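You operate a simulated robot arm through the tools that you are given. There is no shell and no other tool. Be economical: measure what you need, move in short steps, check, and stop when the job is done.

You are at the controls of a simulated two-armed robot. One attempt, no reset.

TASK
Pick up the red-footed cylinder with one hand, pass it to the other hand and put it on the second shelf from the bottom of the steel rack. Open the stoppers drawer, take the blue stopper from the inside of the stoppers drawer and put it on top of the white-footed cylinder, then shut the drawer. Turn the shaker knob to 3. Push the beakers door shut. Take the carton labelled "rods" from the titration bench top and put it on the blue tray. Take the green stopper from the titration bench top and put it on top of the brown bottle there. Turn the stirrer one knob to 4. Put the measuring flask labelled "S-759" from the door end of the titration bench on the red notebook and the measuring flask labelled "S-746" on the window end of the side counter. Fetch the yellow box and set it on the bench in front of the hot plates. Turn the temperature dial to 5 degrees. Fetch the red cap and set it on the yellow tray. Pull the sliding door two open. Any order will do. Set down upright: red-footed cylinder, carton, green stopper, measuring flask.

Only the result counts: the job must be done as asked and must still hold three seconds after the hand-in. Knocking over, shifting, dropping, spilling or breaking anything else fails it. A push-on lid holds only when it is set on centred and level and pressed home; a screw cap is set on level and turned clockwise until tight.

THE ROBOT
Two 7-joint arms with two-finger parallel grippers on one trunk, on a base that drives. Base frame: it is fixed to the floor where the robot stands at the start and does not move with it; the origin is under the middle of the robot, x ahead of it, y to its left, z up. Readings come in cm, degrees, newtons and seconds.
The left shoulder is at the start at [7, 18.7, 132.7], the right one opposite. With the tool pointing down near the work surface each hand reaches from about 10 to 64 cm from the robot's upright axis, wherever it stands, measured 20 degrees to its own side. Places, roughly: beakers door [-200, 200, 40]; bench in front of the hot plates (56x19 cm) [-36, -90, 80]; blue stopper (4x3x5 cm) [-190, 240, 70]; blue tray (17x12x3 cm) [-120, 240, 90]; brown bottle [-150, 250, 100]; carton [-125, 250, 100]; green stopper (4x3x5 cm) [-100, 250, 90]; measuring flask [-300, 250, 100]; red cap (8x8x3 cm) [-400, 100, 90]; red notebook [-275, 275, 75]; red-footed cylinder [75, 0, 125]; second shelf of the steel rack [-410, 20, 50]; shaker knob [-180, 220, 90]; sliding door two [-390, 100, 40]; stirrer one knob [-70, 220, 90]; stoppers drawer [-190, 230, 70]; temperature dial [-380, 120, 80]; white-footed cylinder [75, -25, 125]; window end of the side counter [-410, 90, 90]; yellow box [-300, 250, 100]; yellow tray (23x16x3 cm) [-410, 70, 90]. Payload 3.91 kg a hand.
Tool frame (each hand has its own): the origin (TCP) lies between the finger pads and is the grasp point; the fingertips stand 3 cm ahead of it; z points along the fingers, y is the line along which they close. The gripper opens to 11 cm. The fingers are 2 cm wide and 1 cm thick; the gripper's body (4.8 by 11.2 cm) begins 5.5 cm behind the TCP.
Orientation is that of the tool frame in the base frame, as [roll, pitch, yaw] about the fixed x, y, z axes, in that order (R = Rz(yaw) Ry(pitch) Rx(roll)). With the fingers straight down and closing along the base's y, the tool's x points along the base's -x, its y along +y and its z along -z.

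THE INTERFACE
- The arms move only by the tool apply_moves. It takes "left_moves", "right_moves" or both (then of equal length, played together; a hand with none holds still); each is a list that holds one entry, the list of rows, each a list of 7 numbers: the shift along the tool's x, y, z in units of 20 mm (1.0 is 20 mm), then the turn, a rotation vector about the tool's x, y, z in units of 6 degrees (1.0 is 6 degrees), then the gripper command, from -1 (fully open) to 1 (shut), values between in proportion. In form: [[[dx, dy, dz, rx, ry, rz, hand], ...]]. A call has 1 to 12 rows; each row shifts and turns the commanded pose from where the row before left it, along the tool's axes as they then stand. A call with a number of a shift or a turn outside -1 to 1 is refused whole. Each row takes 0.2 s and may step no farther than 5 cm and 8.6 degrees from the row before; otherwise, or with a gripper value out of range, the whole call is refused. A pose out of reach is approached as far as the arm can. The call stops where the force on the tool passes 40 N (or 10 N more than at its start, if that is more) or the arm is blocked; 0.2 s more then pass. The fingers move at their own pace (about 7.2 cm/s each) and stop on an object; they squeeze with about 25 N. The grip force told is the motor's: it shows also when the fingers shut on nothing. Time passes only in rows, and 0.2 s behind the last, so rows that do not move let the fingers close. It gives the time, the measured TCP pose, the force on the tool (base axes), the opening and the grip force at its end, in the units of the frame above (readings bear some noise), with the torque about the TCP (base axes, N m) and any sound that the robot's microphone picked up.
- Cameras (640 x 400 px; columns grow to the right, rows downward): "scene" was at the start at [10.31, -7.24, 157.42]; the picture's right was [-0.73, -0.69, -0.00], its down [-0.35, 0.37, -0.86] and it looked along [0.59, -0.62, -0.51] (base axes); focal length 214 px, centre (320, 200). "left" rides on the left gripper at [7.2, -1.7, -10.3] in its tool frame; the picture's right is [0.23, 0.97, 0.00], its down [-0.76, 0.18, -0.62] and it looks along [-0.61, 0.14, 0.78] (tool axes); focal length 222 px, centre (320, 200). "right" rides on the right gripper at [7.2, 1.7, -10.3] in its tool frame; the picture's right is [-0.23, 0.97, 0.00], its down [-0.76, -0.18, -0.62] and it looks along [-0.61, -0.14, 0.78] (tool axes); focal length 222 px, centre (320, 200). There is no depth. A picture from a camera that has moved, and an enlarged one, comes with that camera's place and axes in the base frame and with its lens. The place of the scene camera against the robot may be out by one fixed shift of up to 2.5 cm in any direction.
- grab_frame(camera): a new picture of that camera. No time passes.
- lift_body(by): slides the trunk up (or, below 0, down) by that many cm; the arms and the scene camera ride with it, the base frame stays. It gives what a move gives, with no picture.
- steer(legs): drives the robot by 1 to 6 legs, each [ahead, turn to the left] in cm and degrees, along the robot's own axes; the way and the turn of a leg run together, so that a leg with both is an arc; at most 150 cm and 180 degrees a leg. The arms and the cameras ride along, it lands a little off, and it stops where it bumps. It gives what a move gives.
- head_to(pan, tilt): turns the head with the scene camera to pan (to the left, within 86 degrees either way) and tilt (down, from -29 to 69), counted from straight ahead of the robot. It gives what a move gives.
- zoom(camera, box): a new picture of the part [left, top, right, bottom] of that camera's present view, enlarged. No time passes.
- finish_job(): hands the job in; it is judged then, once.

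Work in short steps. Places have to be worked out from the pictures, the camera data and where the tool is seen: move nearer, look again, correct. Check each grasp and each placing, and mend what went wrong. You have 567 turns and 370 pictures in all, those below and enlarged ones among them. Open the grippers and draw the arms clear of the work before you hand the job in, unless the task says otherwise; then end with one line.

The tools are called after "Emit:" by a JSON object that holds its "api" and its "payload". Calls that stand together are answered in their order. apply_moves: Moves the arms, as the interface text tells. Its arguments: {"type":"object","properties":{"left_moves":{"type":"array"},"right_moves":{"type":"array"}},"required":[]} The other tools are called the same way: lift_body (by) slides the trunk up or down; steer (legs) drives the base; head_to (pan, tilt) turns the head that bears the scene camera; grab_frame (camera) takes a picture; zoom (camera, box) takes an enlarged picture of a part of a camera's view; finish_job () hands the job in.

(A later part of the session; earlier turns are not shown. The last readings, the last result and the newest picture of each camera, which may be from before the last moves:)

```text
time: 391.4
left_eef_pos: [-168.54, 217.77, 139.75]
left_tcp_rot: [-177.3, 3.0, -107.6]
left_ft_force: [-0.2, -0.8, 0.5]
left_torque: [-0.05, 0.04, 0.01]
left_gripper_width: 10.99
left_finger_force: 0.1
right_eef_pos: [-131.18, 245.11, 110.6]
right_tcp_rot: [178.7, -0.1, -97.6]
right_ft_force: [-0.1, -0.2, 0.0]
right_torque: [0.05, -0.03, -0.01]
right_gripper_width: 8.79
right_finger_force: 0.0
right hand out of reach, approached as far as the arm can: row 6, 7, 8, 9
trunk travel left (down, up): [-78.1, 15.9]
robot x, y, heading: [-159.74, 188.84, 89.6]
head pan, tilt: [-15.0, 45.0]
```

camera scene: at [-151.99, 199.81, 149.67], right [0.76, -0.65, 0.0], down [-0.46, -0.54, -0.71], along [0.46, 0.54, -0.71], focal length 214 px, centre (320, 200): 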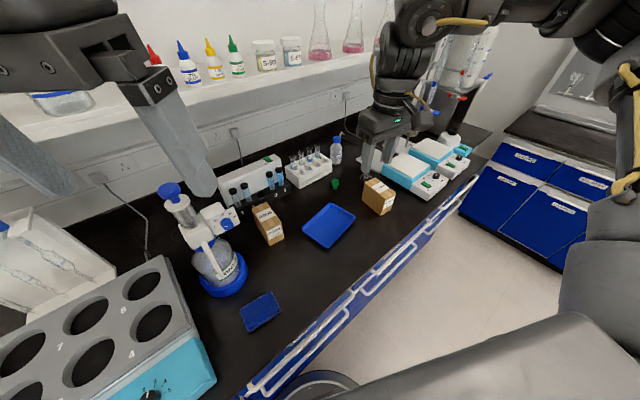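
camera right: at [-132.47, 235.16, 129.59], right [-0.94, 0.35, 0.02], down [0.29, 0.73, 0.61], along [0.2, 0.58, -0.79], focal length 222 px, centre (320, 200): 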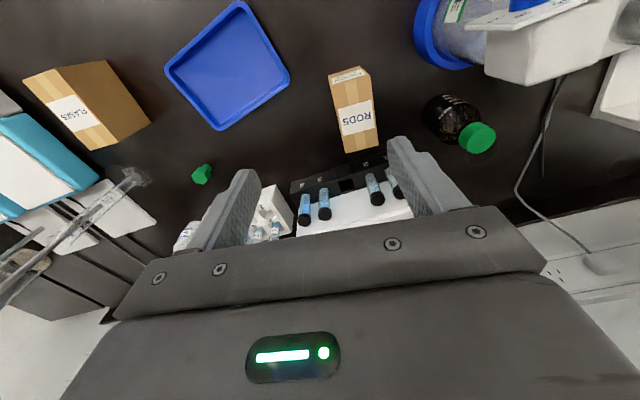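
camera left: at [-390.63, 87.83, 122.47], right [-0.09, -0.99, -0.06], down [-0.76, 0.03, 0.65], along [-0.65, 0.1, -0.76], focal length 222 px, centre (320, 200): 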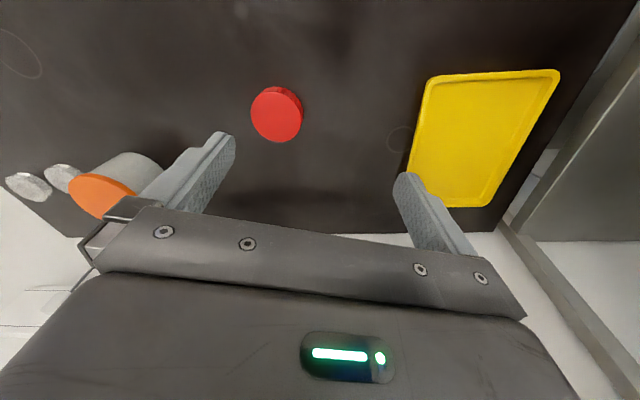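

Turn the base 3.6° left to bring the hand over the carton, then lower.

Emit:
{"api": "steer", "payload": {"legs": [[0, 3.6]]}}

Emit:
{"api": "grab_frame", "payload": {"camera": "right"}}

```text
time: 392.2
left_eef_pos: [-169.89, 217.04, 139.69]
left_tcp_rot: [-177.6, 3.1, -104.0]
left_ft_force: [0.5, 0.7, -0.1]
left_torque: [-0.01, 0.04, -0.03]
left_gripper_width: 11.0
left_finger_force: 0.0
right_eef_pos: [-134.27, 246.61, 110.63]
right_tcp_rot: [178.6, -0.2, -94.0]
right_ft_force: [0.0, 0.0, 0.5]
right_torque: [-0.01, 0.04, -0.01]
right_gripper_width: 8.79
right_finger_force: 0.0
trunk travel left (down, up): [-78.1, 15.9]
robot x, y, heading: [-158.95, 188.38, 93.6]
head pan, tilt: [-15.0, 45.0]
```

```text
201 pictures are left
camera right: at [-136.33, 239.55, 120.94], right [-0.96, 0.3, 0.02], down [0.25, 0.75, 0.62], along [0.16, 0.59, -0.79], focal length 222 px, centre (320, 200)
```

right: 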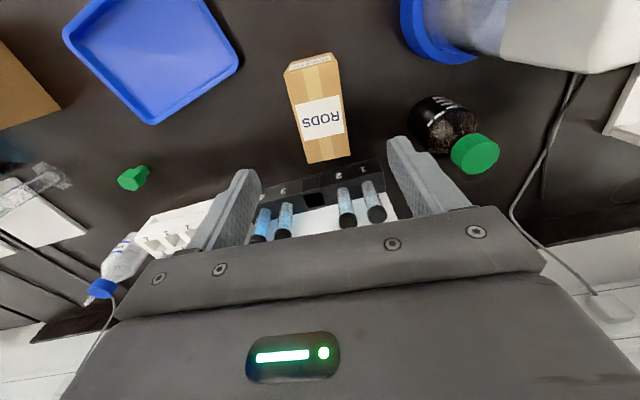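

Well aligned. Lower 19.5 cm in two steps.

Emit:
{"api": "lift_body", "payload": {"by": -12}}

Emit:
{"api": "grab_frame", "payload": {"camera": "right"}}

```text
time: 393.8
left_eef_pos: [-170.29, 217.09, 127.71]
left_tcp_rot: [-177.4, 3.0, -104.1]
left_ft_force: [0.0, -0.4, -0.1]
left_torque: [0.04, 0.0, 0.01]
left_gripper_width: 11.0
left_finger_force: 0.0
right_eef_pos: [-134.71, 246.55, 98.59]
right_tcp_rot: [178.6, -0.2, -94.0]
right_ft_force: [0.7, 0.3, -0.3]
right_torque: [0.01, 0.0, -0.02]
right_gripper_width: 8.82
right_finger_force: 0.1
trunk travel left (down, up): [-66.1, 27.9]
robot x, y, heading: [-159.39, 188.58, 93.7]
head pan, tilt: [-15.0, 45.0]
```

```text
200 pictures are left
camera right: at [-136.63, 239.55, 109.01], right [-0.96, 0.3, 0.02], down [0.24, 0.75, 0.62], along [0.17, 0.59, -0.79], focal length 222 px, centre (320, 200)
```

right: 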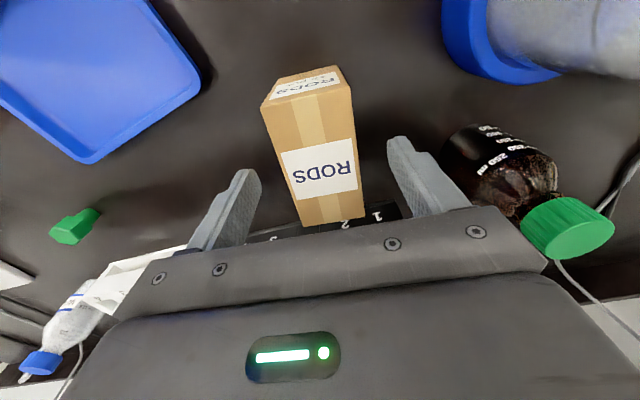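

Emit:
{"api": "lift_body", "payload": {"by": -8}}

Emit:
{"api": "apply_moves", "payload": {"right_moves": [[[0, 0, 0, 0, 0, 0, -0.1], [0, 0, 0, 0, 0, 0, 0.3], [0, 0, 0, 0, 0, 0, 0.6], [0, 0, 0, 0, 0, 0, 0.6]]]}}

Emit:
{"api": "grab_frame", "payload": {"camera": "right"}}

```text
time: 394.9
left_eef_pos: [-170.26, 217.03, 119.73]
left_tcp_rot: [-177.4, 3.0, -104.2]
left_ft_force: [-0.4, 0.6, 0.6]
left_torque: [-0.03, 0.01, -0.02]
left_gripper_width: 10.99
left_finger_force: 0.1
right_eef_pos: [-134.66, 246.61, 90.73]
right_tcp_rot: [178.7, -0.2, -94.1]
right_ft_force: [-0.1, -0.5, 0.1]
right_torque: [0.01, 0.04, 0.05]
right_gripper_width: 8.8
right_finger_force: 0.0
trunk travel left (down, up): [-58.1, 35.9]
robot x, y, heading: [-159.13, 188.73, 93.8]
head pan, tilt: [-15.0, 45.0]
```

```text
time: 395.9
left_eef_pos: [-170.19, 217.23, 119.74]
left_tcp_rot: [-177.3, 3.0, -104.1]
left_ft_force: [-0.4, -0.1, -0.2]
left_torque: [-0.02, -0.01, -0.01]
left_gripper_width: 11.0
left_finger_force: 0.0
right_eef_pos: [-134.56, 246.68, 90.66]
right_tcp_rot: [178.7, -0.2, -94.1]
right_ft_force: [1.2, 0.4, 2.0]
right_torque: [0.07, -0.22, 0.02]
right_gripper_width: 5.78
right_finger_force: 25.0
trunk travel left (down, up): [-58.1, 35.9]
robot x, y, heading: [-159.35, 188.88, 93.5]
head pan, tilt: [-15.0, 45.0]
```

```text
199 pictures are left
camera right: at [-136.58, 239.56, 100.99], right [-0.96, 0.3, 0.02], down [0.25, 0.75, 0.62], along [0.17, 0.59, -0.79], focal length 222 px, centre (320, 200)
```

right: 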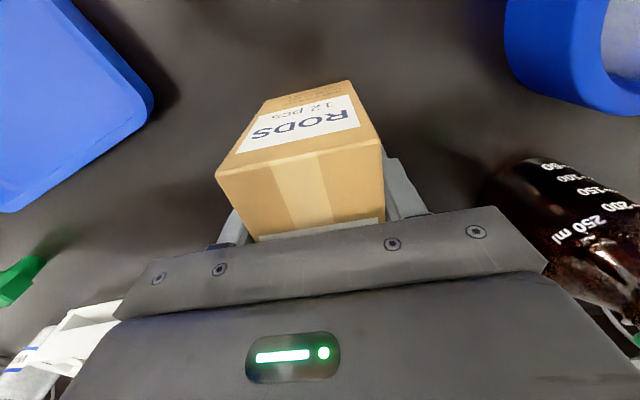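

Carton gripped (5.8 cm). Lift it 24 cm.

Emit:
{"api": "lift_body", "payload": {"by": 24}}

Emit:
{"api": "grab_frame", "payload": {"camera": "right"}}

Emit:
{"api": "head_to", "payload": {"pan": -35, "tilt": 35}}

Emit:
{"api": "grab_frame", "payload": {"camera": "scene"}}

```text
time: 398.4
left_eef_pos: [-170.15, 217.19, 143.77]
left_tcp_rot: [-177.3, 3.0, -104.1]
left_ft_force: [0.0, 0.1, -0.4]
left_torque: [0.01, 0.0, -0.02]
left_gripper_width: 11.0
left_finger_force: 0.0
right_eef_pos: [-134.66, 246.65, 114.67]
right_tcp_rot: [178.7, -0.3, -93.9]
right_ft_force: [-0.5, 0.1, -2.7]
right_torque: [-0.06, 0.0, 0.03]
right_gripper_width: 5.78
right_finger_force: 24.8
trunk travel left (down, up): [-82.1, 11.9]
robot x, y, heading: [-159.59, 188.9, 93.7]
head pan, tilt: [-15.0, 45.0]
```

```text
198 pictures are left
camera right: at [-136.59, 239.61, 124.95], right [-0.96, 0.3, 0.02], down [0.25, 0.75, 0.62], along [0.17, 0.59, -0.79], focal length 222 px, centre (320, 200)
```

right: 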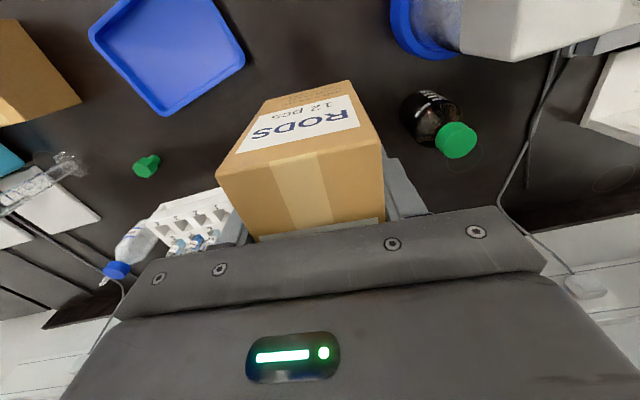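

```text
time: 399.2
left_eef_pos: [-170.07, 217.18, 143.65]
left_tcp_rot: [-177.5, 3.0, -104.1]
left_ft_force: [0.1, 0.4, -0.3]
left_torque: [-0.02, 0.02, 0.02]
left_gripper_width: 11.0
left_finger_force: 0.0
right_eef_pos: [-134.71, 246.72, 114.67]
right_tcp_rot: [178.7, -0.2, -94.0]
right_ft_force: [-0.1, -0.2, -3.1]
right_torque: [-0.05, -0.03, 0.03]
right_gripper_width: 5.8
right_finger_force: 25.2
trunk travel left (down, up): [-82.1, 11.9]
robot x, y, heading: [-159.37, 188.74, 93.5]
head pan, tilt: [-35.0, 35.0]
```

```text
197 pictures are left
camera scene: at [-156.02, 200.77, 155.14], right [0.85, -0.52, 0.0], down [-0.3, -0.49, -0.82], along [0.43, 0.7, -0.57], focal length 214 px, centre (320, 200)
```

scene: 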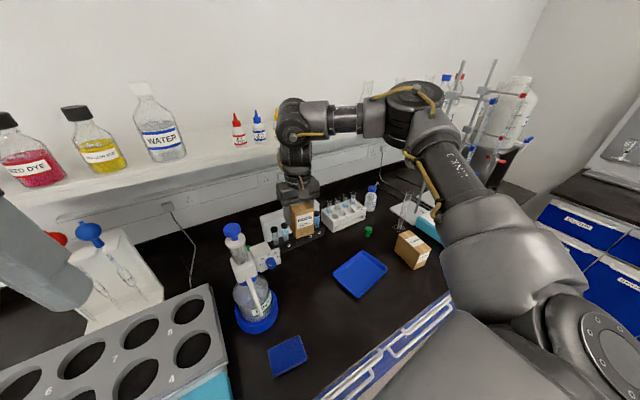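

Carry the carton around: back off, shift right 50 cm and face heading ~118 so the wrist can turn the carton.

Emit:
{"api": "steer", "payload": {"legs": [[-17, 0], [0, -94], [50, 0], [0, 118]]}}

Emit:
{"api": "grab_frame", "payload": {"camera": "right"}}

```text
time: 412.1
left_eef_pos: [-129.82, 193.95, 143.63]
left_tcp_rot: [-177.4, 3.0, -79.8]
left_ft_force: [-1.0, -0.2, 0.1]
left_torque: [-0.01, -0.02, 0.01]
left_gripper_width: 11.02
left_finger_force: 0.1
right_eef_pos: [-109.68, 235.53, 114.7]
right_tcp_rot: [178.8, -0.3, -69.6]
right_ft_force: [0.7, -0.6, -2.9]
right_torque: [-0.04, 0.03, -0.03]
right_gripper_width: 5.89
right_finger_force: 24.9
trunk travel left (down, up): [-82.1, 11.9]
robot x, y, heading: [-108.55, 172.76, 117.9]
head pan, tilt: [-35.0, 35.0]
```

```text
196 pictures are left
camera right: at [-108.5, 228.31, 124.97], right [-0.99, -0.13, 0.02], down [-0.09, 0.78, 0.62], along [-0.09, 0.61, -0.79], focal length 222 px, centre (320, 200)
```

right: 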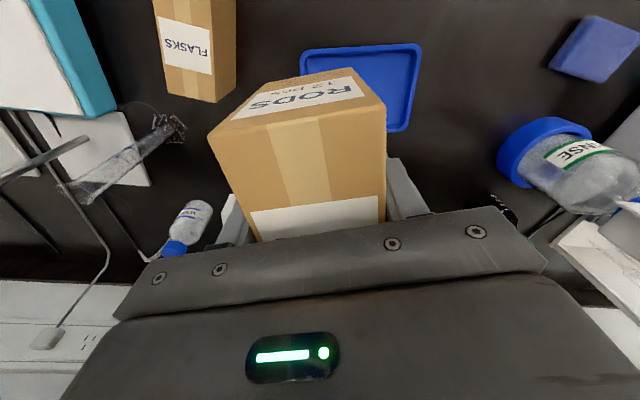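

Rotate the tool ~79° so the carton's long side lies along the tray.

Emit:
{"api": "apply_moves", "payload": {"right_moves": [[[0, 0, 0, 0, 0, -1, 1], [0, 0, 0, 0, 0, -1, 1], [0, 0, 0, 0, 0, -1, 1], [0, 0, 0, 0, 0, -1, 1], [0, 0, 0, 0, 0, -1, 1], [0, 0, 0, 0, 0, -1, 1], [0, 0, 0, 0, 0, -1, 1], [0, 0, 0, 0, 0, -1, 1], [0, 0, 0, 0, 0, -1, 1], [0, 0, 0, 0, 0, -1, 1], [0, 0, 0, 0, 0, -1, 1], [0, 0, 0, 0, 0, -1, 1]]]}}

Emit:
{"api": "apply_moves", "payload": {"right_moves": [[[0, 0, 0, 0, 0, -1, 1], [0, 0, 0, 0, 0, 0, 1]]]}}

Emit:
{"api": "grab_frame", "payload": {"camera": "right"}}

Emit:
{"api": "head_to", "payload": {"pan": -10, "tilt": 40}}

Emit:
{"api": "grab_frame", "payload": {"camera": "scene"}}

```text
time: 414.7
left_eef_pos: [-129.84, 193.93, 143.66]
left_tcp_rot: [-177.4, 3.0, -79.7]
left_ft_force: [1.1, -0.3, -0.6]
left_torque: [0.01, 0.01, -0.05]
left_gripper_width: 11.01
left_finger_force: 0.0
right_eef_pos: [-109.63, 235.57, 114.77]
right_tcp_rot: [179.5, 1.2, 2.4]
right_ft_force: [0.0, 0.5, -1.7]
right_torque: [0.0, -0.03, 0.01]
right_gripper_width: 5.89
right_finger_force: 24.3
trunk travel left (down, up): [-82.1, 11.9]
robot x, y, heading: [-108.62, 173.07, 118.1]
head pan, tilt: [-35.0, 35.0]
```

```text
time: 415.3
left_eef_pos: [-129.94, 193.94, 143.75]
left_tcp_rot: [-177.4, 3.1, -79.7]
left_ft_force: [0.2, 0.0, -0.3]
left_torque: [-0.08, -0.01, -0.03]
left_gripper_width: 10.99
left_finger_force: 0.2
right_eef_pos: [-109.65, 235.65, 114.77]
right_tcp_rot: [179.4, 1.3, 8.5]
right_ft_force: [-0.2, -0.3, -2.4]
right_torque: [0.03, 0.02, 0.01]
right_gripper_width: 5.9
right_finger_force: 24.5
trunk travel left (down, up): [-82.1, 11.9]
robot x, y, heading: [-108.44, 172.87, 118.0]
head pan, tilt: [-35.0, 35.0]
```

```text
195 pictures are left
camera right: at [-101.98, 235.07, 124.75], right [-0.08, -1.0, 0.01], down [-0.77, 0.07, 0.64], along [-0.64, 0.04, -0.77], focal length 222 px, centre (320, 200)
```

right: 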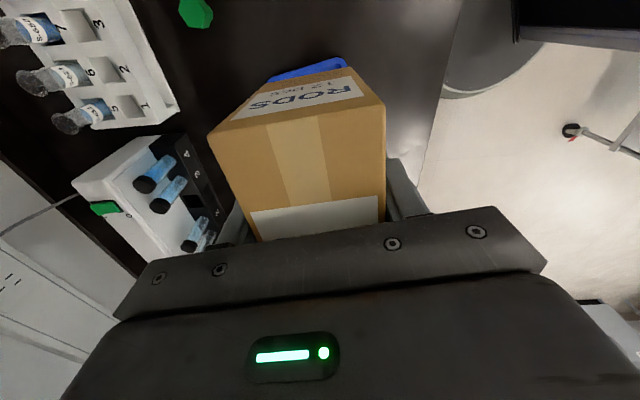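

```text
time: 416.2
left_eef_pos: [-129.83, 193.93, 143.63]
left_tcp_rot: [-177.5, 2.9, -79.7]
left_ft_force: [-0.5, 0.1, 0.0]
left_torque: [-0.02, -0.03, -0.02]
left_gripper_width: 10.98
left_finger_force: 0.0
right_eef_pos: [-109.64, 235.54, 114.7]
right_tcp_rot: [179.5, 1.2, 8.2]
right_ft_force: [0.0, 0.6, -2.0]
right_torque: [-0.05, 0.01, 0.0]
right_gripper_width: 5.87
right_finger_force: 24.1
trunk travel left (down, up): [-82.1, 11.9]
robot x, y, heading: [-108.43, 172.74, 117.9]
head pan, tilt: [-10.0, 40.0]
```

```text
194 pictures are left
camera scene: at [-114.22, 184.57, 154.39], right [0.95, 0.31, 0.0], down [0.2, -0.61, -0.77], along [-0.24, 0.73, -0.64], focal length 214 px, centre (320, 200)
```

scene: 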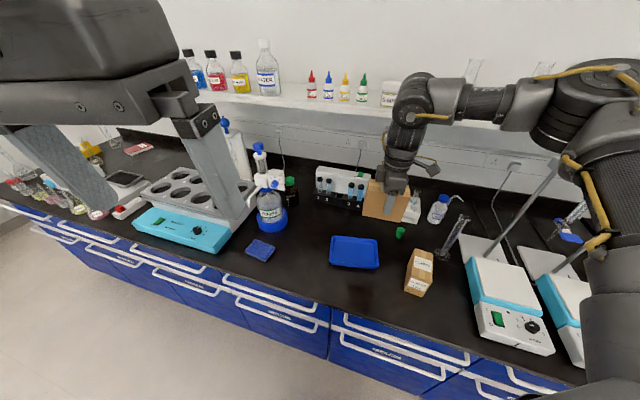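

Carton is level. Shift over the tray centre.

Emit:
{"api": "apply_moves", "payload": {"right_moves": [[[-0.95, -0.31, 0, 0, 0, 0, 1], [-0.95, -0.31, 0, 0, 0, 0, 1], [-0.95, -0.31, 0, 0, 0, 0, 1]]]}}

Emit:
{"api": "lift_body", "payload": {"by": -16}}

Emit:
{"api": "grab_frame", "payload": {"camera": "scene"}}

```text
time: 417.0
left_eef_pos: [-129.83, 193.96, 143.63]
left_tcp_rot: [-177.4, 3.0, -79.7]
left_ft_force: [0.2, 0.1, -1.0]
left_torque: [0.04, -0.02, -0.01]
left_gripper_width: 11.01
left_finger_force: 0.1
right_eef_pos: [-110.19, 234.59, 115.31]
right_tcp_rot: [179.6, 1.4, 8.3]
right_ft_force: [1.0, 0.6, -2.8]
right_torque: [-0.04, -0.02, 0.0]
right_gripper_width: 5.86
right_finger_force: 24.9
right hand out of reach, approached as far as the arm can: row 1, 2, 3
trunk travel left (down, up): [-82.1, 11.9]
robot x, y, heading: [-108.35, 172.69, 117.9]
head pan, tilt: [-10.0, 40.0]
```

```text
time: 418.8
left_eef_pos: [-129.88, 193.99, 127.64]
left_tcp_rot: [-177.4, 3.0, -79.7]
left_ft_force: [0.0, 0.0, -0.4]
left_torque: [-0.02, 0.0, -0.03]
left_gripper_width: 11.02
left_finger_force: 0.0
right_eef_pos: [-110.11, 234.66, 99.25]
right_tcp_rot: [179.6, 1.4, 8.2]
right_ft_force: [0.4, 0.3, -2.6]
right_torque: [0.02, -0.03, 0.03]
right_gripper_width: 5.9
right_finger_force: 24.8
trunk travel left (down, up): [-66.1, 27.9]
robot x, y, heading: [-108.48, 172.81, 118.1]
head pan, tilt: [-10.0, 40.0]
```

```text
193 pictures are left
camera scene: at [-114.22, 184.55, 138.4], right [0.95, 0.31, 0.0], down [0.2, -0.61, -0.77], along [-0.24, 0.73, -0.64], focal length 214 px, centre (320, 200)
```

scene: 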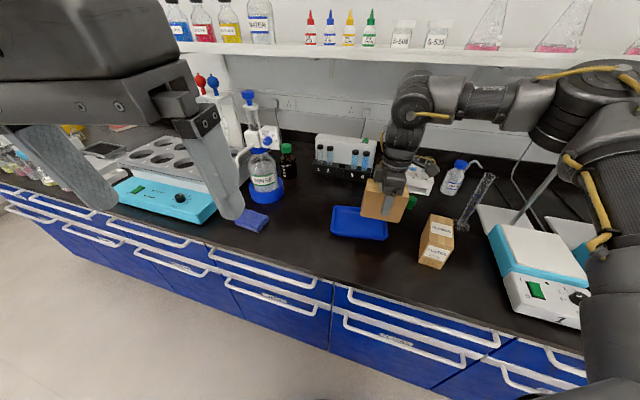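

Use the base: turn 4.2° left and 2 cm ahead.

Emit:
{"api": "steer", "payload": {"legs": [[0, 4.2], [2, 0]]}}

Emit:
{"api": "grab_frame", "payload": {"camera": "scene"}}

Emit:
{"api": "grab_frame", "payload": {"camera": "right"}}

```text
time: 420.1
left_eef_pos: [-132.06, 193.55, 127.89]
left_tcp_rot: [-177.5, 3.2, -75.6]
left_ft_force: [1.0, -0.9, 0.2]
left_torque: [0.06, 0.03, 0.03]
left_gripper_width: 10.99
left_finger_force: 0.0
right_eef_pos: [-115.59, 235.65, 99.46]
right_tcp_rot: [179.8, 1.6, 12.6]
right_ft_force: [0.4, -0.5, -1.6]
right_torque: [0.01, 0.0, 0.03]
right_gripper_width: 5.9
right_finger_force: 24.7
trunk travel left (down, up): [-66.1, 27.9]
robot x, y, heading: [-109.22, 174.51, 122.1]
head pan, tilt: [-10.0, 40.0]
```

```text
192 pictures are left
camera scene: at [-115.89, 185.44, 138.45], right [0.93, 0.38, 0.0], down [0.24, -0.59, -0.77], along [-0.29, 0.71, -0.64], focal length 214 px, centre (320, 200)
```

scene: 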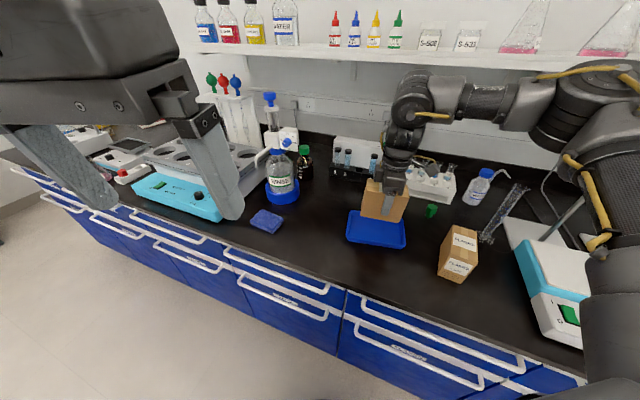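

```text
191 pictures are left
camera right: at [-107.86, 235.76, 109.4], right [-0.01, -1.0, 0.01], down [-0.77, 0.01, 0.64], along [-0.64, 0.0, -0.77], focal length 222 px, centre (320, 200)
```

right: 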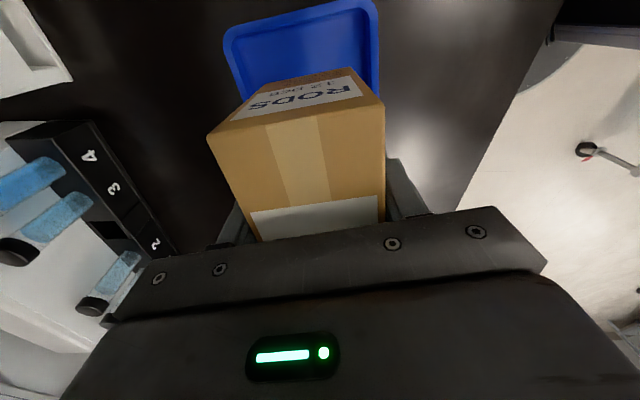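

Shift 1.2 cm forward with the base and lower the carton into the tray.

Emit:
{"api": "steer", "payload": {"legs": [[1.3, 0]]}}

Emit:
{"api": "lift_body", "payload": {"by": -6}}

Emit:
{"api": "zoom", "payload": {"camera": "scene", "box": [320, 150, 450, 270]}}

Emit:
{"api": "grab_frame", "payload": {"camera": "right"}}

```text
time: 420.8
left_eef_pos: [-132.95, 194.73, 127.81]
left_tcp_rot: [-177.3, 3.1, -75.4]
left_ft_force: [0.1, -0.3, -0.4]
left_torque: [0.01, 0.01, 0.03]
left_gripper_width: 10.99
left_finger_force: 0.1
right_eef_pos: [-116.43, 236.91, 99.27]
right_tcp_rot: [179.7, 1.4, 12.6]
right_ft_force: [0.3, -0.9, -2.2]
right_torque: [0.04, -0.02, 0.0]
right_gripper_width: 5.88
right_finger_force: 24.9
trunk travel left (down, up): [-66.1, 27.9]
robot x, y, heading: [-110.21, 175.55, 122.5]
head pan, tilt: [-10.0, 40.0]
```

```text
time: 421.8
left_eef_pos: [-133.05, 195.05, 121.73]
left_tcp_rot: [-177.5, 3.1, -75.5]
left_ft_force: [0.6, -0.4, -0.5]
left_torque: [-0.01, 0.02, -0.01]
left_gripper_width: 10.99
left_finger_force: 0.1
right_eef_pos: [-116.49, 236.99, 93.09]
right_tcp_rot: [179.6, 1.5, 12.6]
right_ft_force: [0.3, -0.1, -2.7]
right_torque: [0.01, -0.02, -0.01]
right_gripper_width: 5.91
right_finger_force: 25.4
trunk travel left (down, up): [-60.1, 33.9]
robot x, y, heading: [-110.1, 175.5, 122.4]
head pan, tilt: [-10.0, 40.0]
```

```text
3.33 times, centred on (385, 210) of scene
camera zoom: at [-116.84, 186.83, 132.4], right [0.93, 0.38, 0.0], down [0.24, -0.59, -0.77], along [-0.29, 0.71, -0.64], focal length 715 px, centre (103, 167)
```

zoom: 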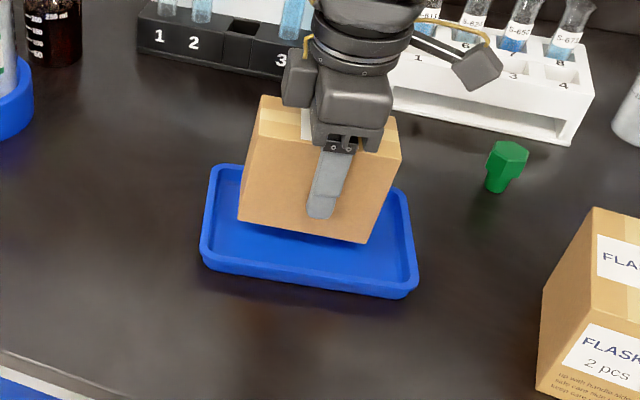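

```text
189 pictures are left
camera right: at [-108.75, 237.08, 103.25], right [-0.01, -1.0, 0.01], down [-0.77, 0.01, 0.64], along [-0.64, 0.0, -0.77], focal length 222 px, centre (320, 200)
```

right: 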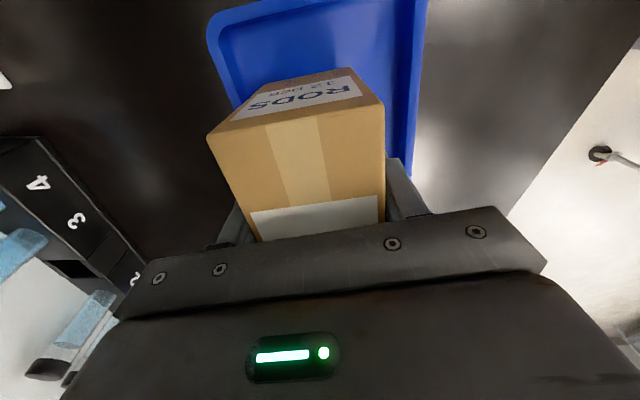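

Slightly too far back; shift back 0.8 cm, then lower to contact.

Emit:
{"api": "steer", "payload": {"legs": [[-0.9, 0]]}}

Emit:
{"api": "lift_body", "payload": {"by": -1.5}}

Emit:
{"api": "lift_body", "payload": {"by": -0.7}}

Emit:
{"api": "zoom", "payload": {"camera": "scene", "box": [320, 150, 450, 270]}}

```text
time: 422.6
left_eef_pos: [-132.65, 194.42, 121.73]
left_tcp_rot: [-177.4, 3.0, -75.5]
left_ft_force: [-1.2, 0.3, -0.1]
left_torque: [-0.06, 0.01, -0.03]
left_gripper_width: 10.98
left_finger_force: 0.0
right_eef_pos: [-116.1, 236.49, 93.07]
right_tcp_rot: [179.6, 1.3, 12.6]
right_ft_force: [-0.1, -0.7, -3.1]
right_torque: [0.0, -0.02, -0.02]
right_gripper_width: 5.88
right_finger_force: 25.1
trunk travel left (down, up): [-60.1, 33.9]
robot x, y, heading: [-109.35, 174.98, 122.3]
head pan, tilt: [-10.0, 40.0]
```

```text
time: 423.2
left_eef_pos: [-132.49, 194.25, 120.18]
left_tcp_rot: [-177.4, 3.0, -75.5]
left_ft_force: [0.1, -0.4, 0.1]
left_torque: [0.03, 0.02, 0.03]
left_gripper_width: 10.99
left_finger_force: 0.0
right_eef_pos: [-115.9, 236.23, 91.67]
right_tcp_rot: [179.6, 1.5, 12.7]
right_ft_force: [0.3, 0.0, -2.9]
right_torque: [0.02, 0.01, -0.02]
right_gripper_width: 5.88
right_finger_force: 25.2
trunk travel left (down, up): [-58.6, 35.4]
robot x, y, heading: [-109.45, 174.69, 122.4]
head pan, tilt: [-10.0, 40.0]
```

```text
time: 423.8
left_eef_pos: [-132.54, 194.1, 119.45]
left_tcp_rot: [-177.4, 3.2, -75.5]
left_ft_force: [0.5, 0.5, 0.5]
left_torque: [-0.02, 0.0, 0.01]
left_gripper_width: 10.99
left_finger_force: 0.1
right_eef_pos: [-115.99, 236.1, 91.15]
right_tcp_rot: [179.9, 1.5, 12.7]
right_ft_force: [-1.6, -3.8, 11.7]
right_torque: [0.21, -0.61, -0.18]
right_gripper_width: 5.78
right_finger_force: 24.9
trunk travel left (down, up): [-57.9, 36.1]
robot x, y, heading: [-109.77, 174.62, 122.1]
head pan, tilt: [-10.0, 40.0]
```

```text
3.33 times, centred on (385, 210) of scene
camera zoom: at [-116.41, 185.89, 130.23], right [0.93, 0.38, 0.0], down [0.24, -0.59, -0.77], along [-0.29, 0.71, -0.64], focal length 715 px, centre (103, 167)
```

zoom: 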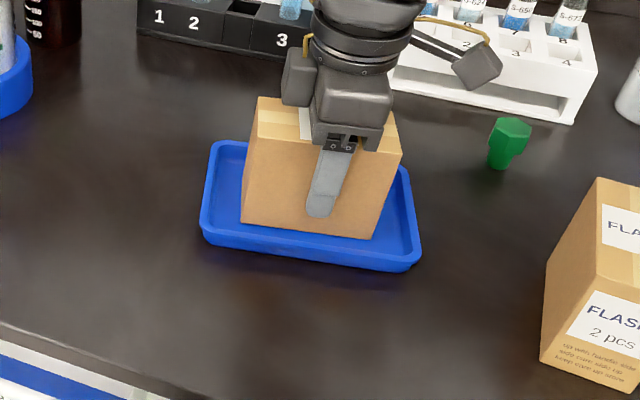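

Contact. Press slightly to level, then release.

Emit:
{"api": "lift_body", "payload": {"by": -0.5}}

Emit:
{"api": "apply_moves", "payload": {"right_moves": [[[0, 0, 0, 0, 0, 0, 0.1], [0, 0, 0, 0, 0, 0, -0.1], [0, 0, 0, 0, 0, 0, -0.3], [0, 0, 0, 0, 0, 0, -0.3]]]}}

Emit:
{"api": "lift_body", "payload": {"by": 14}}

Emit:
{"api": "zoom", "payload": {"camera": "scene", "box": [320, 170, 470, 300]}}

Emit:
{"api": "grab_frame", "payload": {"camera": "right"}}

```text
time: 424.3
left_eef_pos: [-132.7, 194.03, 119.16]
left_tcp_rot: [-177.3, 3.1, -75.5]
left_ft_force: [0.0, -0.7, -0.3]
left_torque: [0.03, -0.01, -0.01]
left_gripper_width: 11.0
left_finger_force: 0.0
right_eef_pos: [-116.02, 236.13, 90.68]
right_tcp_rot: [179.9, 1.4, 12.6]
right_ft_force: [-3.2, 0.4, 20.7]
right_torque: [0.26, 0.22, 0.05]
right_gripper_width: 5.78
right_finger_force: 25.1
trunk travel left (down, up): [-57.4, 36.6]
robot x, y, heading: [-109.47, 174.54, 122.3]
head pan, tilt: [-10.0, 40.0]
```

```text
time: 425.3
left_eef_pos: [-132.66, 194.28, 118.99]
left_tcp_rot: [-177.3, 3.1, -75.5]
left_ft_force: [0.5, -0.6, -0.3]
left_torque: [-0.03, 0.01, 0.0]
left_gripper_width: 11.01
left_finger_force: 0.0
right_eef_pos: [-115.94, 236.22, 90.5]
right_tcp_rot: [179.6, 1.3, 12.6]
right_ft_force: [1.0, 0.4, 0.2]
right_torque: [0.01, 0.03, -0.02]
right_gripper_width: 7.15
right_finger_force: 0.0
trunk travel left (down, up): [-57.4, 36.6]
robot x, y, heading: [-109.88, 174.66, 122.3]
head pan, tilt: [-10.0, 40.0]
```

```text
time: 427.0
left_eef_pos: [-132.72, 194.27, 132.94]
left_tcp_rot: [-177.3, 3.1, -75.5]
left_ft_force: [0.5, 0.4, -0.3]
left_torque: [-0.01, 0.02, 0.03]
left_gripper_width: 11.02
left_finger_force: 0.1
right_eef_pos: [-116.06, 236.18, 104.62]
right_tcp_rot: [179.6, 1.4, 12.6]
right_ft_force: [0.5, 0.9, 0.0]
right_torque: [0.01, 0.01, 0.01]
right_gripper_width: 7.17
right_finger_force: 0.0
trunk travel left (down, up): [-71.4, 22.6]
robot x, y, heading: [-109.49, 174.52, 122.3]
head pan, tilt: [-10.0, 40.0]
```

```text
3.08 times, centred on (395, 235) of scene
camera zoom: at [-116.4, 186.11, 143.69], right [0.93, 0.38, 0.0], down [0.24, -0.6, -0.77], along [-0.29, 0.71, -0.64], focal length 660 px, centre (89, 92)
```

zoom: 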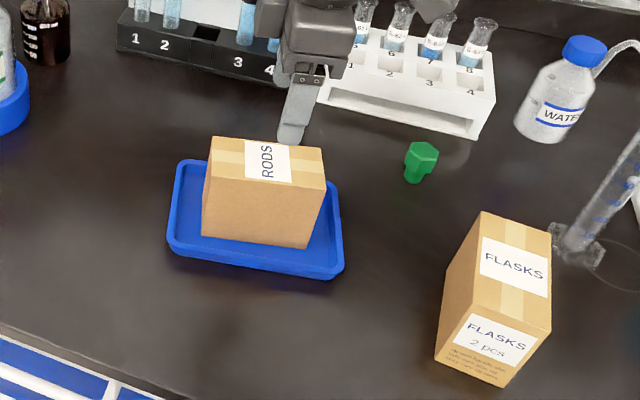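

```text
186 pictures are left
camera right: at [-108.29, 236.35, 114.52], right [-0.01, -1.0, 0.01], down [-0.77, 0.01, 0.64], along [-0.64, 0.0, -0.77], focal length 222 px, centre (320, 200)
```

right: 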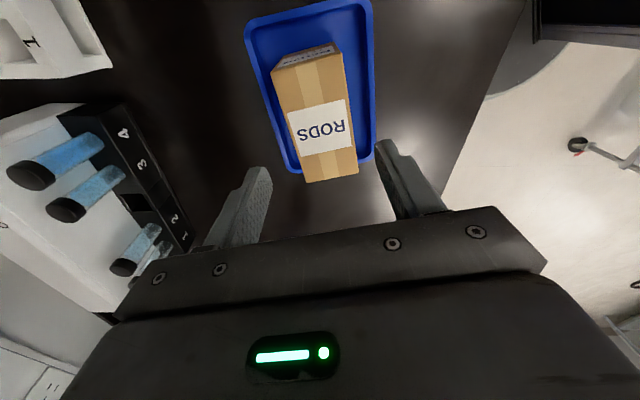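

Carton done. For the green stopper and the awkwardly placed bottle I use a pitched tool from the right side. Raise and set the right tool: yaw back 35°, pitch up 40°.

Emit:
{"api": "lift_body", "payload": {"by": 12}}

Emit:
{"api": "apply_moves", "payload": {"right_moves": [[[0, 0, 0, 0, 0, 1, 0], [0, 0, 0, 0, 0, 1, 0], [0, 0, 0, 0, 0, 1, 0], [0, 0, 0, 0, 0, 1, 0], [0, 0, 0, 0, 0, 1, 0], [0, 0, 0, 0, -1, 0, 0], [0, 0, 0, 0, -1, 0, 0], [0, 0, 0, 0, -1, 0, 0], [0, 0, 0, 0, -1, 0, 0], [0, 0, 0, 0, -1, 0, 0], [0, 0, 0, 0, -1, 0, 0], [0, 0, 0, 0, -0.7, 0, 0]]]}}

Emit:
{"api": "grab_frame", "payload": {"camera": "right"}}

```text
time: 428.5
left_eef_pos: [-132.72, 194.31, 144.99]
left_tcp_rot: [-177.5, 3.1, -75.5]
left_ft_force: [-0.2, -0.6, -0.2]
left_torque: [-0.01, 0.02, 0.01]
left_gripper_width: 10.99
left_finger_force: 0.0
right_eef_pos: [-115.9, 236.26, 116.47]
right_tcp_rot: [179.5, 1.5, 12.6]
right_ft_force: [-0.3, -0.6, 0.5]
right_torque: [0.02, -0.01, 0.0]
right_gripper_width: 7.14
right_finger_force: 0.1
trunk travel left (down, up): [-83.4, 10.6]
robot x, y, heading: [-109.57, 174.32, 122.3]
head pan, tilt: [-10.0, 40.0]
```

```text
time: 431.1
left_eef_pos: [-132.55, 194.17, 145.02]
left_tcp_rot: [-177.4, 3.0, -75.5]
left_ft_force: [0.2, 0.5, 0.0]
left_torque: [0.0, 0.02, 0.02]
left_gripper_width: 11.02
left_finger_force: 0.0
right_eef_pos: [-115.95, 236.42, 116.57]
right_tcp_rot: [178.6, 41.4, -18.2]
right_ft_force: [0.4, -0.1, -0.7]
right_torque: [0.02, 0.0, 0.0]
right_gripper_width: 5.52
right_finger_force: 0.1
trunk travel left (down, up): [-83.4, 10.6]
robot x, y, heading: [-109.54, 174.24, 122.1]
head pan, tilt: [-10.0, 40.0]
```

```text
185 pictures are left
camera right: at [-104.69, 231.06, 119.39], right [-0.45, -0.88, 0.17], down [-0.09, 0.23, 0.97], along [-0.89, 0.42, -0.19], focal length 222 px, centre (320, 200)
```

right: 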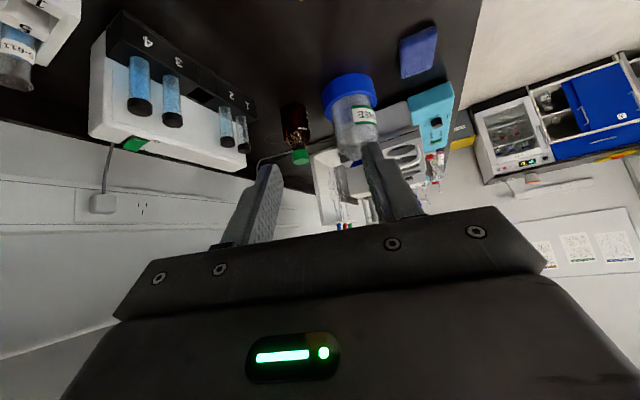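

The cap of the brown bottle is at about (-149, 255, 98.5). Reposition the base for the green stopper pick at (-100.7, 250.4).

Emit:
{"api": "steer", "payload": {"legs": [[-15, 0], [0, -90], [21, 0], [0, 90], [14, 0]]}}

Emit:
{"api": "grab_frame", "payload": {"camera": "right"}}

Emit:
{"api": "grab_frame", "payload": {"camera": "scene"}}

```text
time: 440.2
left_eef_pos: [-97.47, 200.03, 145.01]
left_tcp_rot: [-177.4, 3.1, -98.2]
left_ft_force: [0.0, 0.8, 0.4]
left_torque: [-0.01, -0.02, 0.01]
left_gripper_width: 11.0
left_finger_force: 0.0
right_eef_pos: [-65.12, 232.21, 115.8]
right_tcp_rot: [178.8, 39.8, -41.1]
right_ft_force: [4.7, -1.2, -0.8]
right_torque: [-0.02, -0.05, 0.07]
right_gripper_width: 5.38
right_finger_force: 0.1
trunk travel left (down, up): [-83.4, 10.6]
robot x, y, heading: [-83.89, 173.07, 99.5]
head pan, tilt: [-10.0, 40.0]
stopped in leg 4: the force on the tool passed its limit at 71 N (the readings are from after the stop); the commanded pose is now the measured one
```

```text
184 pictures are left
camera right: at [-56.94, 222.99, 119.02], right [-0.76, -0.63, 0.16], down [-0.02, 0.27, 0.96], along [-0.65, 0.73, -0.22], focal length 222 px, centre (320, 200)
```

right: 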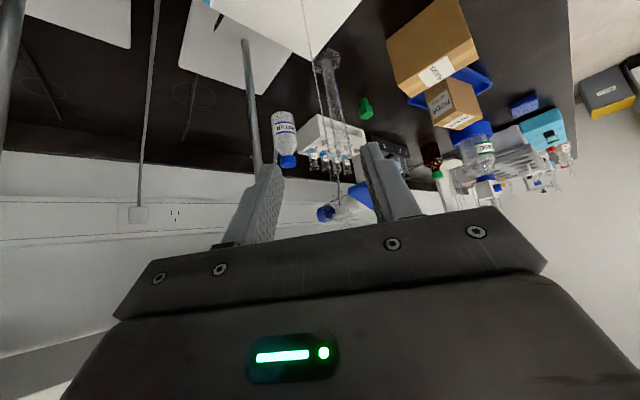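

```text
183 pictures are left
camera scene: at [-85.45, 185.91, 155.7], right [1.0, -0.01, 0.0], down [-0.01, -0.64, -0.77], along [0.01, 0.77, -0.64], focal length 214 px, centre (320, 200)
```

scene: 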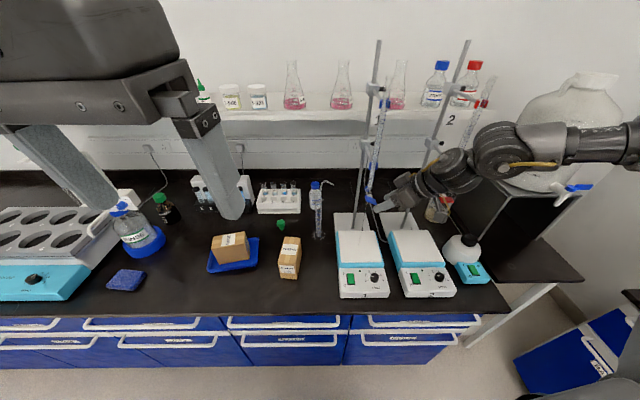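

The hand touched the burette stand of stirrer 1; both stands still look upright. Retreat: 5° right, then straight back.

Emit:
{"api": "steer", "payload": {"legs": [[0, -4], [-25, 0]]}}

Emit:
{"api": "grab_frame", "payload": {"camera": "scene"}}

```text
time: 442.5
left_eef_pos: [-93.16, 176.09, 145.04]
left_tcp_rot: [-177.4, 2.8, -102.2]
left_ft_force: [-0.6, -0.1, -0.4]
left_torque: [0.01, 0.02, 0.01]
left_gripper_width: 11.0
left_finger_force: 0.0
right_eef_pos: [-58.98, 205.81, 115.69]
right_tcp_rot: [178.7, 39.8, -45.0]
right_ft_force: [-0.2, 0.8, 0.1]
right_torque: [-0.08, 0.01, 0.02]
right_gripper_width: 5.5
right_finger_force: 0.0
trunk travel left (down, up): [-83.4, 10.6]
robot x, y, heading: [-81.49, 148.11, 95.6]
head pan, tilt: [-10.0, 40.0]
```

```text
182 pictures are left
camera scene: at [-82.12, 161.04, 155.67], right [1.0, -0.08, 0.0], down [-0.05, -0.64, -0.77], along [0.06, 0.76, -0.64], focal length 214 px, centre (320, 200)
```

scene: 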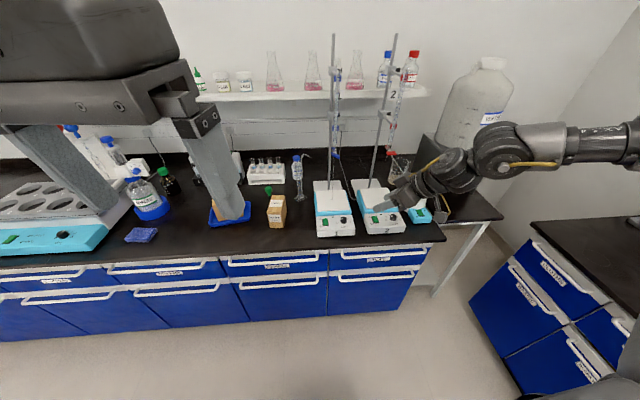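

Emit:
{"api": "zoom", "payload": {"camera": "scene", "box": [240, 30, 460, 250]}}

```text
1.82 times, centred on (350, 140) of scene
camera zoom: at [-82.12, 161.04, 155.67], right [1.0, -0.08, 0.0], down [-0.05, -0.64, -0.77], along [0.06, 0.76, -0.64], focal length 390 px, centre (266, 309)
```

zoom: 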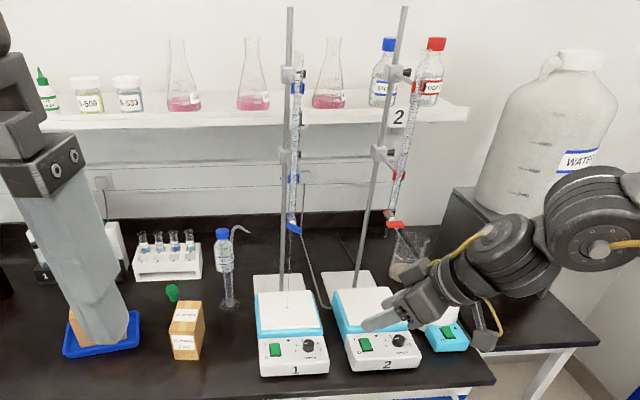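

Both stands are intact. For the stopper I go further left first so the arm stays clear of the burettes: position (-124, 150), heading 93.

Emit:
{"api": "steer", "payload": {"legs": [[0, 85], [43, 0], [0, -88], [36, 0]]}}

Emit:
{"api": "grab_frame", "payload": {"camera": "right"}}

```text
time: 454.5
left_eef_pos: [-140.03, 209.25, 144.94]
left_tcp_rot: [-177.4, 3.1, -101.7]
left_ft_force: [1.0, -1.3, 0.3]
left_torque: [-0.02, -0.02, 0.0]
left_gripper_width: 10.99
left_finger_force: 0.0
right_eef_pos: [-105.99, 239.34, 115.99]
right_tcp_rot: [178.8, 39.9, -44.5]
right_ft_force: [-1.0, -0.7, -0.1]
right_torque: [0.0, 0.03, 0.01]
right_gripper_width: 5.49
right_finger_force: 0.1
trunk travel left (down, up): [-83.4, 10.6]
robot x, y, heading: [-128.1, 181.7, 96.1]
head pan, tilt: [-10.0, 40.0]
```

```text
180 pictures are left
camera right: at [-98.29, 229.74, 119.1], right [-0.8, -0.58, 0.16], down [0.0, 0.27, 0.96], along [-0.6, 0.77, -0.21], focal length 222 px, centre (320, 200)
```

right: 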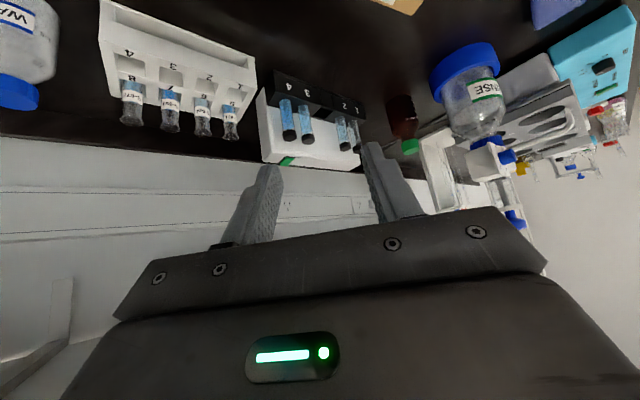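

Pitch the tool down 24° to see the stopper.

Emit:
{"api": "apply_moves", "payload": {"right_moves": [[[0, 0, 0, 0, 1, 0, 0], [0, 0, 0, 0, 1, 0, 0], [0, 0, 0, 0, 1, 0, 0], [0, 0, 0, 0, 1, 0, 0]]]}}

Emit:
{"api": "grab_frame", "payload": {"camera": "right"}}

```text
time: 455.5
left_eef_pos: [-140.25, 209.49, 145.01]
left_tcp_rot: [-177.3, 3.0, -101.6]
left_ft_force: [-0.1, 0.0, 0.1]
left_torque: [0.01, -0.01, -0.01]
left_gripper_width: 11.0
left_finger_force: 0.0
right_eef_pos: [-106.17, 239.38, 115.92]
right_tcp_rot: [179.1, 15.5, -44.0]
right_ft_force: [-0.4, -0.5, -0.1]
right_torque: [0.0, -0.02, -0.01]
right_gripper_width: 5.5
right_finger_force: 0.2
trunk travel left (down, up): [-83.4, 10.6]
robot x, y, heading: [-128.25, 181.44, 95.8]
head pan, tilt: [-10.0, 40.0]
```

```text
179 pictures are left
camera right: at [-100.1, 231.63, 123.79], right [-0.83, -0.55, 0.08], down [-0.28, 0.53, 0.8], along [-0.48, 0.65, -0.59], focal length 222 px, centre (320, 200)
```

right: 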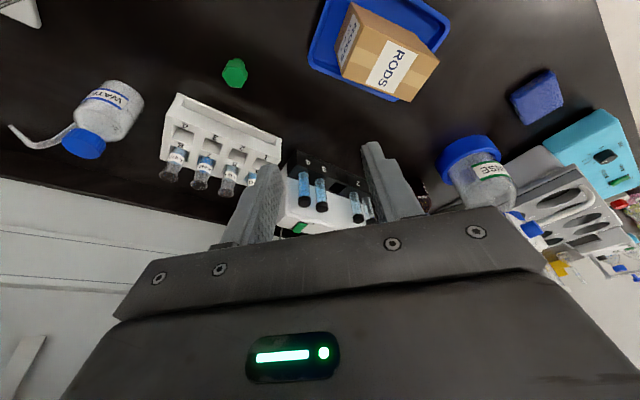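

Stopper at (-100.3, 249.6). Move the base: 7° right and 7.5 cm ahead.

Emit:
{"api": "steer", "payload": {"legs": [[0, -7], [7.5, 0]]}}

Emit:
{"api": "grab_frame", "payload": {"camera": "right"}}

```text
time: 457.1
left_eef_pos: [-136.62, 216.29, 145.48]
left_tcp_rot: [-177.5, 3.9, -108.8]
left_ft_force: [-0.2, -1.1, 0.0]
left_torque: [0.11, 0.01, 0.0]
left_gripper_width: 11.01
left_finger_force: 0.1
right_eef_pos: [-99.23, 242.39, 116.7]
right_tcp_rot: [179.6, 16.4, -50.9]
right_ft_force: [-0.1, -0.7, -0.4]
right_torque: [0.06, 0.01, -0.01]
right_gripper_width: 5.53
right_finger_force: 0.1
trunk travel left (down, up): [-83.4, 10.6]
robot x, y, heading: [-127.75, 189.03, 89.0]
head pan, tilt: [-10.0, 40.0]
```

```text
178 pictures are left
camera right: at [-94.16, 233.68, 124.48], right [-0.89, -0.45, 0.07], down [-0.21, 0.55, 0.81], along [-0.4, 0.71, -0.58], focal length 222 px, centre (320, 200)
```

right: 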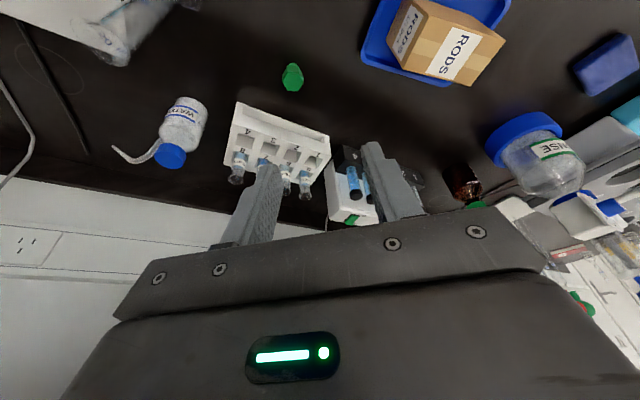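

Move the hand 6 cm toward the stopper with the arm.

Emit:
{"api": "apply_moves", "payload": {"right_moves": [[[-0.6, -0.46, 0.175, 0, 0, 0, 0], [-0.6, -0.46, 0.175, 0, 0, 0, 0], [-0.6, -0.46, 0.175, 0, 0, 0, 0], [-0.6, -0.46, 0.175, 0, 0, 0, 0]]]}}

Emit:
{"api": "grab_frame", "payload": {"camera": "right"}}

```text
time: 458.1
left_eef_pos: [-136.4, 218.35, 144.99]
left_tcp_rot: [-177.4, 3.0, -108.7]
left_ft_force: [-0.1, 1.0, 0.2]
left_torque: [-0.03, -0.01, 0.0]
left_gripper_width: 11.01
left_finger_force: 0.0
right_eef_pos: [-99.24, 250.22, 115.8]
right_tcp_rot: [179.0, 15.8, -51.0]
right_ft_force: [0.1, 1.4, -0.2]
right_torque: [-0.04, 0.03, 0.03]
right_gripper_width: 5.48
right_finger_force: 0.1
trunk travel left (down, up): [-83.4, 10.6]
robot x, y, heading: [-127.87, 189.44, 88.6]
head pan, tilt: [-10.0, 40.0]
```

```text
177 pictures are left
camera right: at [-94.25, 241.62, 123.65], right [-0.89, -0.45, 0.08], down [-0.21, 0.56, 0.8], along [-0.4, 0.7, -0.59], focal length 222 px, centre (320, 200)
```

right: 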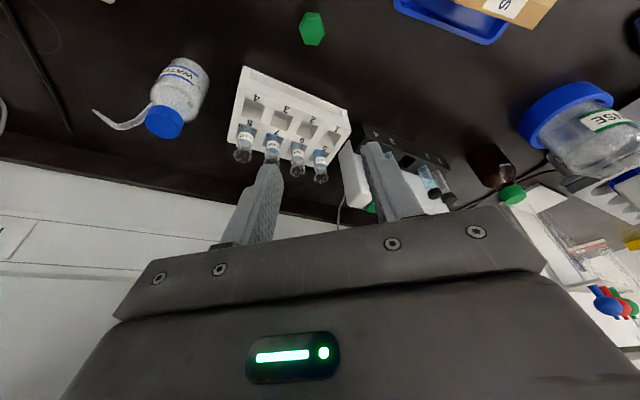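

Fine correction, then lower the trunk 22 cm and look.

Emit:
{"api": "apply_moves", "payload": {"right_moves": [[[0.32, 0.46, -0.05, 0, 0, 0, -0.1], [0, 0, 0, 0, 0, 0, -0.1]]]}}

Emit:
{"api": "lift_body", "payload": {"by": -20}}

Emit:
{"api": "grab_frame", "payload": {"camera": "right"}}

```text
time: 458.7
left_eef_pos: [-136.3, 218.02, 145.02]
left_tcp_rot: [-177.3, 3.2, -108.7]
left_ft_force: [-0.4, 0.3, -0.6]
left_torque: [-0.06, -0.02, 0.01]
left_gripper_width: 10.96
left_finger_force: 0.0
right_eef_pos: [-99.61, 248.65, 115.68]
right_tcp_rot: [179.0, 16.0, -51.0]
right_ft_force: [-0.4, -0.1, -0.3]
right_torque: [0.01, -0.02, 0.02]
right_gripper_width: 6.07
right_finger_force: 0.1
trunk travel left (down, up): [-83.4, 10.6]
robot x, y, heading: [-128.06, 189.28, 88.9]
head pan, tilt: [-10.0, 40.0]
```

```text
time: 460.9
left_eef_pos: [-136.52, 217.79, 125.11]
left_tcp_rot: [-177.4, 3.2, -108.8]
left_ft_force: [0.0, -0.6, 0.3]
left_torque: [0.02, 0.03, -0.01]
left_gripper_width: 10.98
left_finger_force: 0.0
right_eef_pos: [-99.73, 248.68, 96.0]
right_tcp_rot: [179.1, 16.0, -51.0]
right_ft_force: [-0.6, -0.1, 0.0]
right_torque: [-0.02, 0.03, 0.01]
right_gripper_width: 6.05
right_finger_force: 0.0
trunk travel left (down, up): [-63.4, 30.6]
robot x, y, heading: [-128.06, 189.3, 89.0]
head pan, tilt: [-10.0, 40.0]
```

```text
176 pictures are left
camera right: at [-94.62, 240.08, 103.8], right [-0.89, -0.45, 0.08], down [-0.21, 0.55, 0.81], along [-0.4, 0.7, -0.59], focal length 222 px, centre (320, 200)
```

right: 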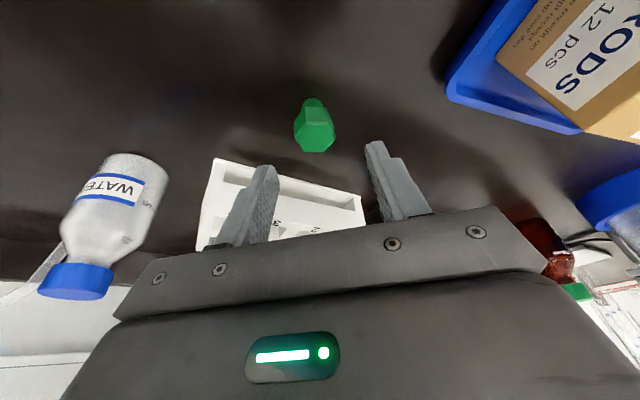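

Aligned. Lower 7 cm and close.

Emit:
{"api": "lift_body", "payload": {"by": -6.9}}

Emit:
{"api": "apply_moves", "payload": {"right_moves": [[[0, 0, 0, 0, 0, 0, 0.2], [0, 0, 0, 0, 0, 0, 0.7], [0, 0, 0, 0, 0, 0, 1], [0, 0, 0, 0, 0, 0, 1]]]}}

Emit:
{"api": "grab_frame", "payload": {"camera": "right"}}

```text
time: 462.0
left_eef_pos: [-136.4, 217.77, 118.1]
left_tcp_rot: [-177.4, 3.3, -108.8]
left_ft_force: [-0.7, 0.1, -0.1]
left_torque: [0.02, -0.02, 0.02]
left_gripper_width: 11.03
left_finger_force: 0.0
right_eef_pos: [-99.61, 248.67, 89.09]
right_tcp_rot: [179.1, 16.0, -51.0]
right_ft_force: [-0.2, -0.6, -0.1]
right_torque: [0.0, 0.01, -0.04]
right_gripper_width: 6.04
right_finger_force: 0.0
trunk travel left (down, up): [-56.5, 37.5]
robot x, y, heading: [-127.94, 189.16, 89.1]
head pan, tilt: [-10.0, 40.0]
```

```text
time: 463.0
left_eef_pos: [-136.47, 217.83, 118.27]
left_tcp_rot: [-177.4, 3.3, -108.8]
left_ft_force: [-0.5, -0.2, 0.5]
left_torque: [0.0, 0.03, 0.02]
left_gripper_width: 10.98
left_finger_force: 0.2
right_eef_pos: [-99.66, 248.62, 89.0]
right_tcp_rot: [179.1, 15.9, -51.0]
right_ft_force: [-0.2, -0.1, 1.2]
right_torque: [0.0, 0.03, -0.03]
right_gripper_width: 2.81
right_finger_force: 24.5
trunk travel left (down, up): [-56.5, 37.5]
robot x, y, heading: [-127.73, 189.24, 89.0]
head pan, tilt: [-10.0, 40.0]
```

```text
175 pictures are left
camera right: at [-94.62, 240.08, 96.9], right [-0.89, -0.45, 0.08], down [-0.21, 0.55, 0.81], along [-0.4, 0.7, -0.59], focal length 222 px, centre (320, 200)
```

right: 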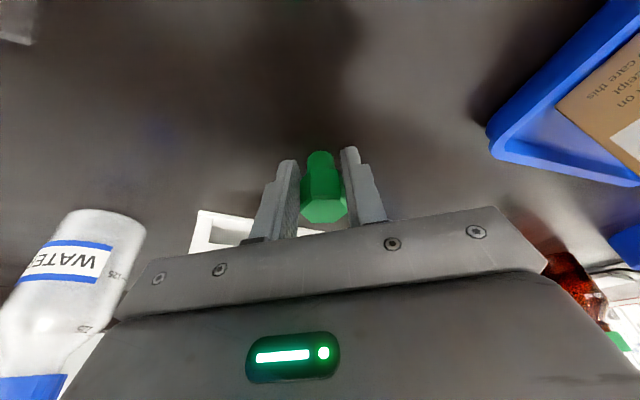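

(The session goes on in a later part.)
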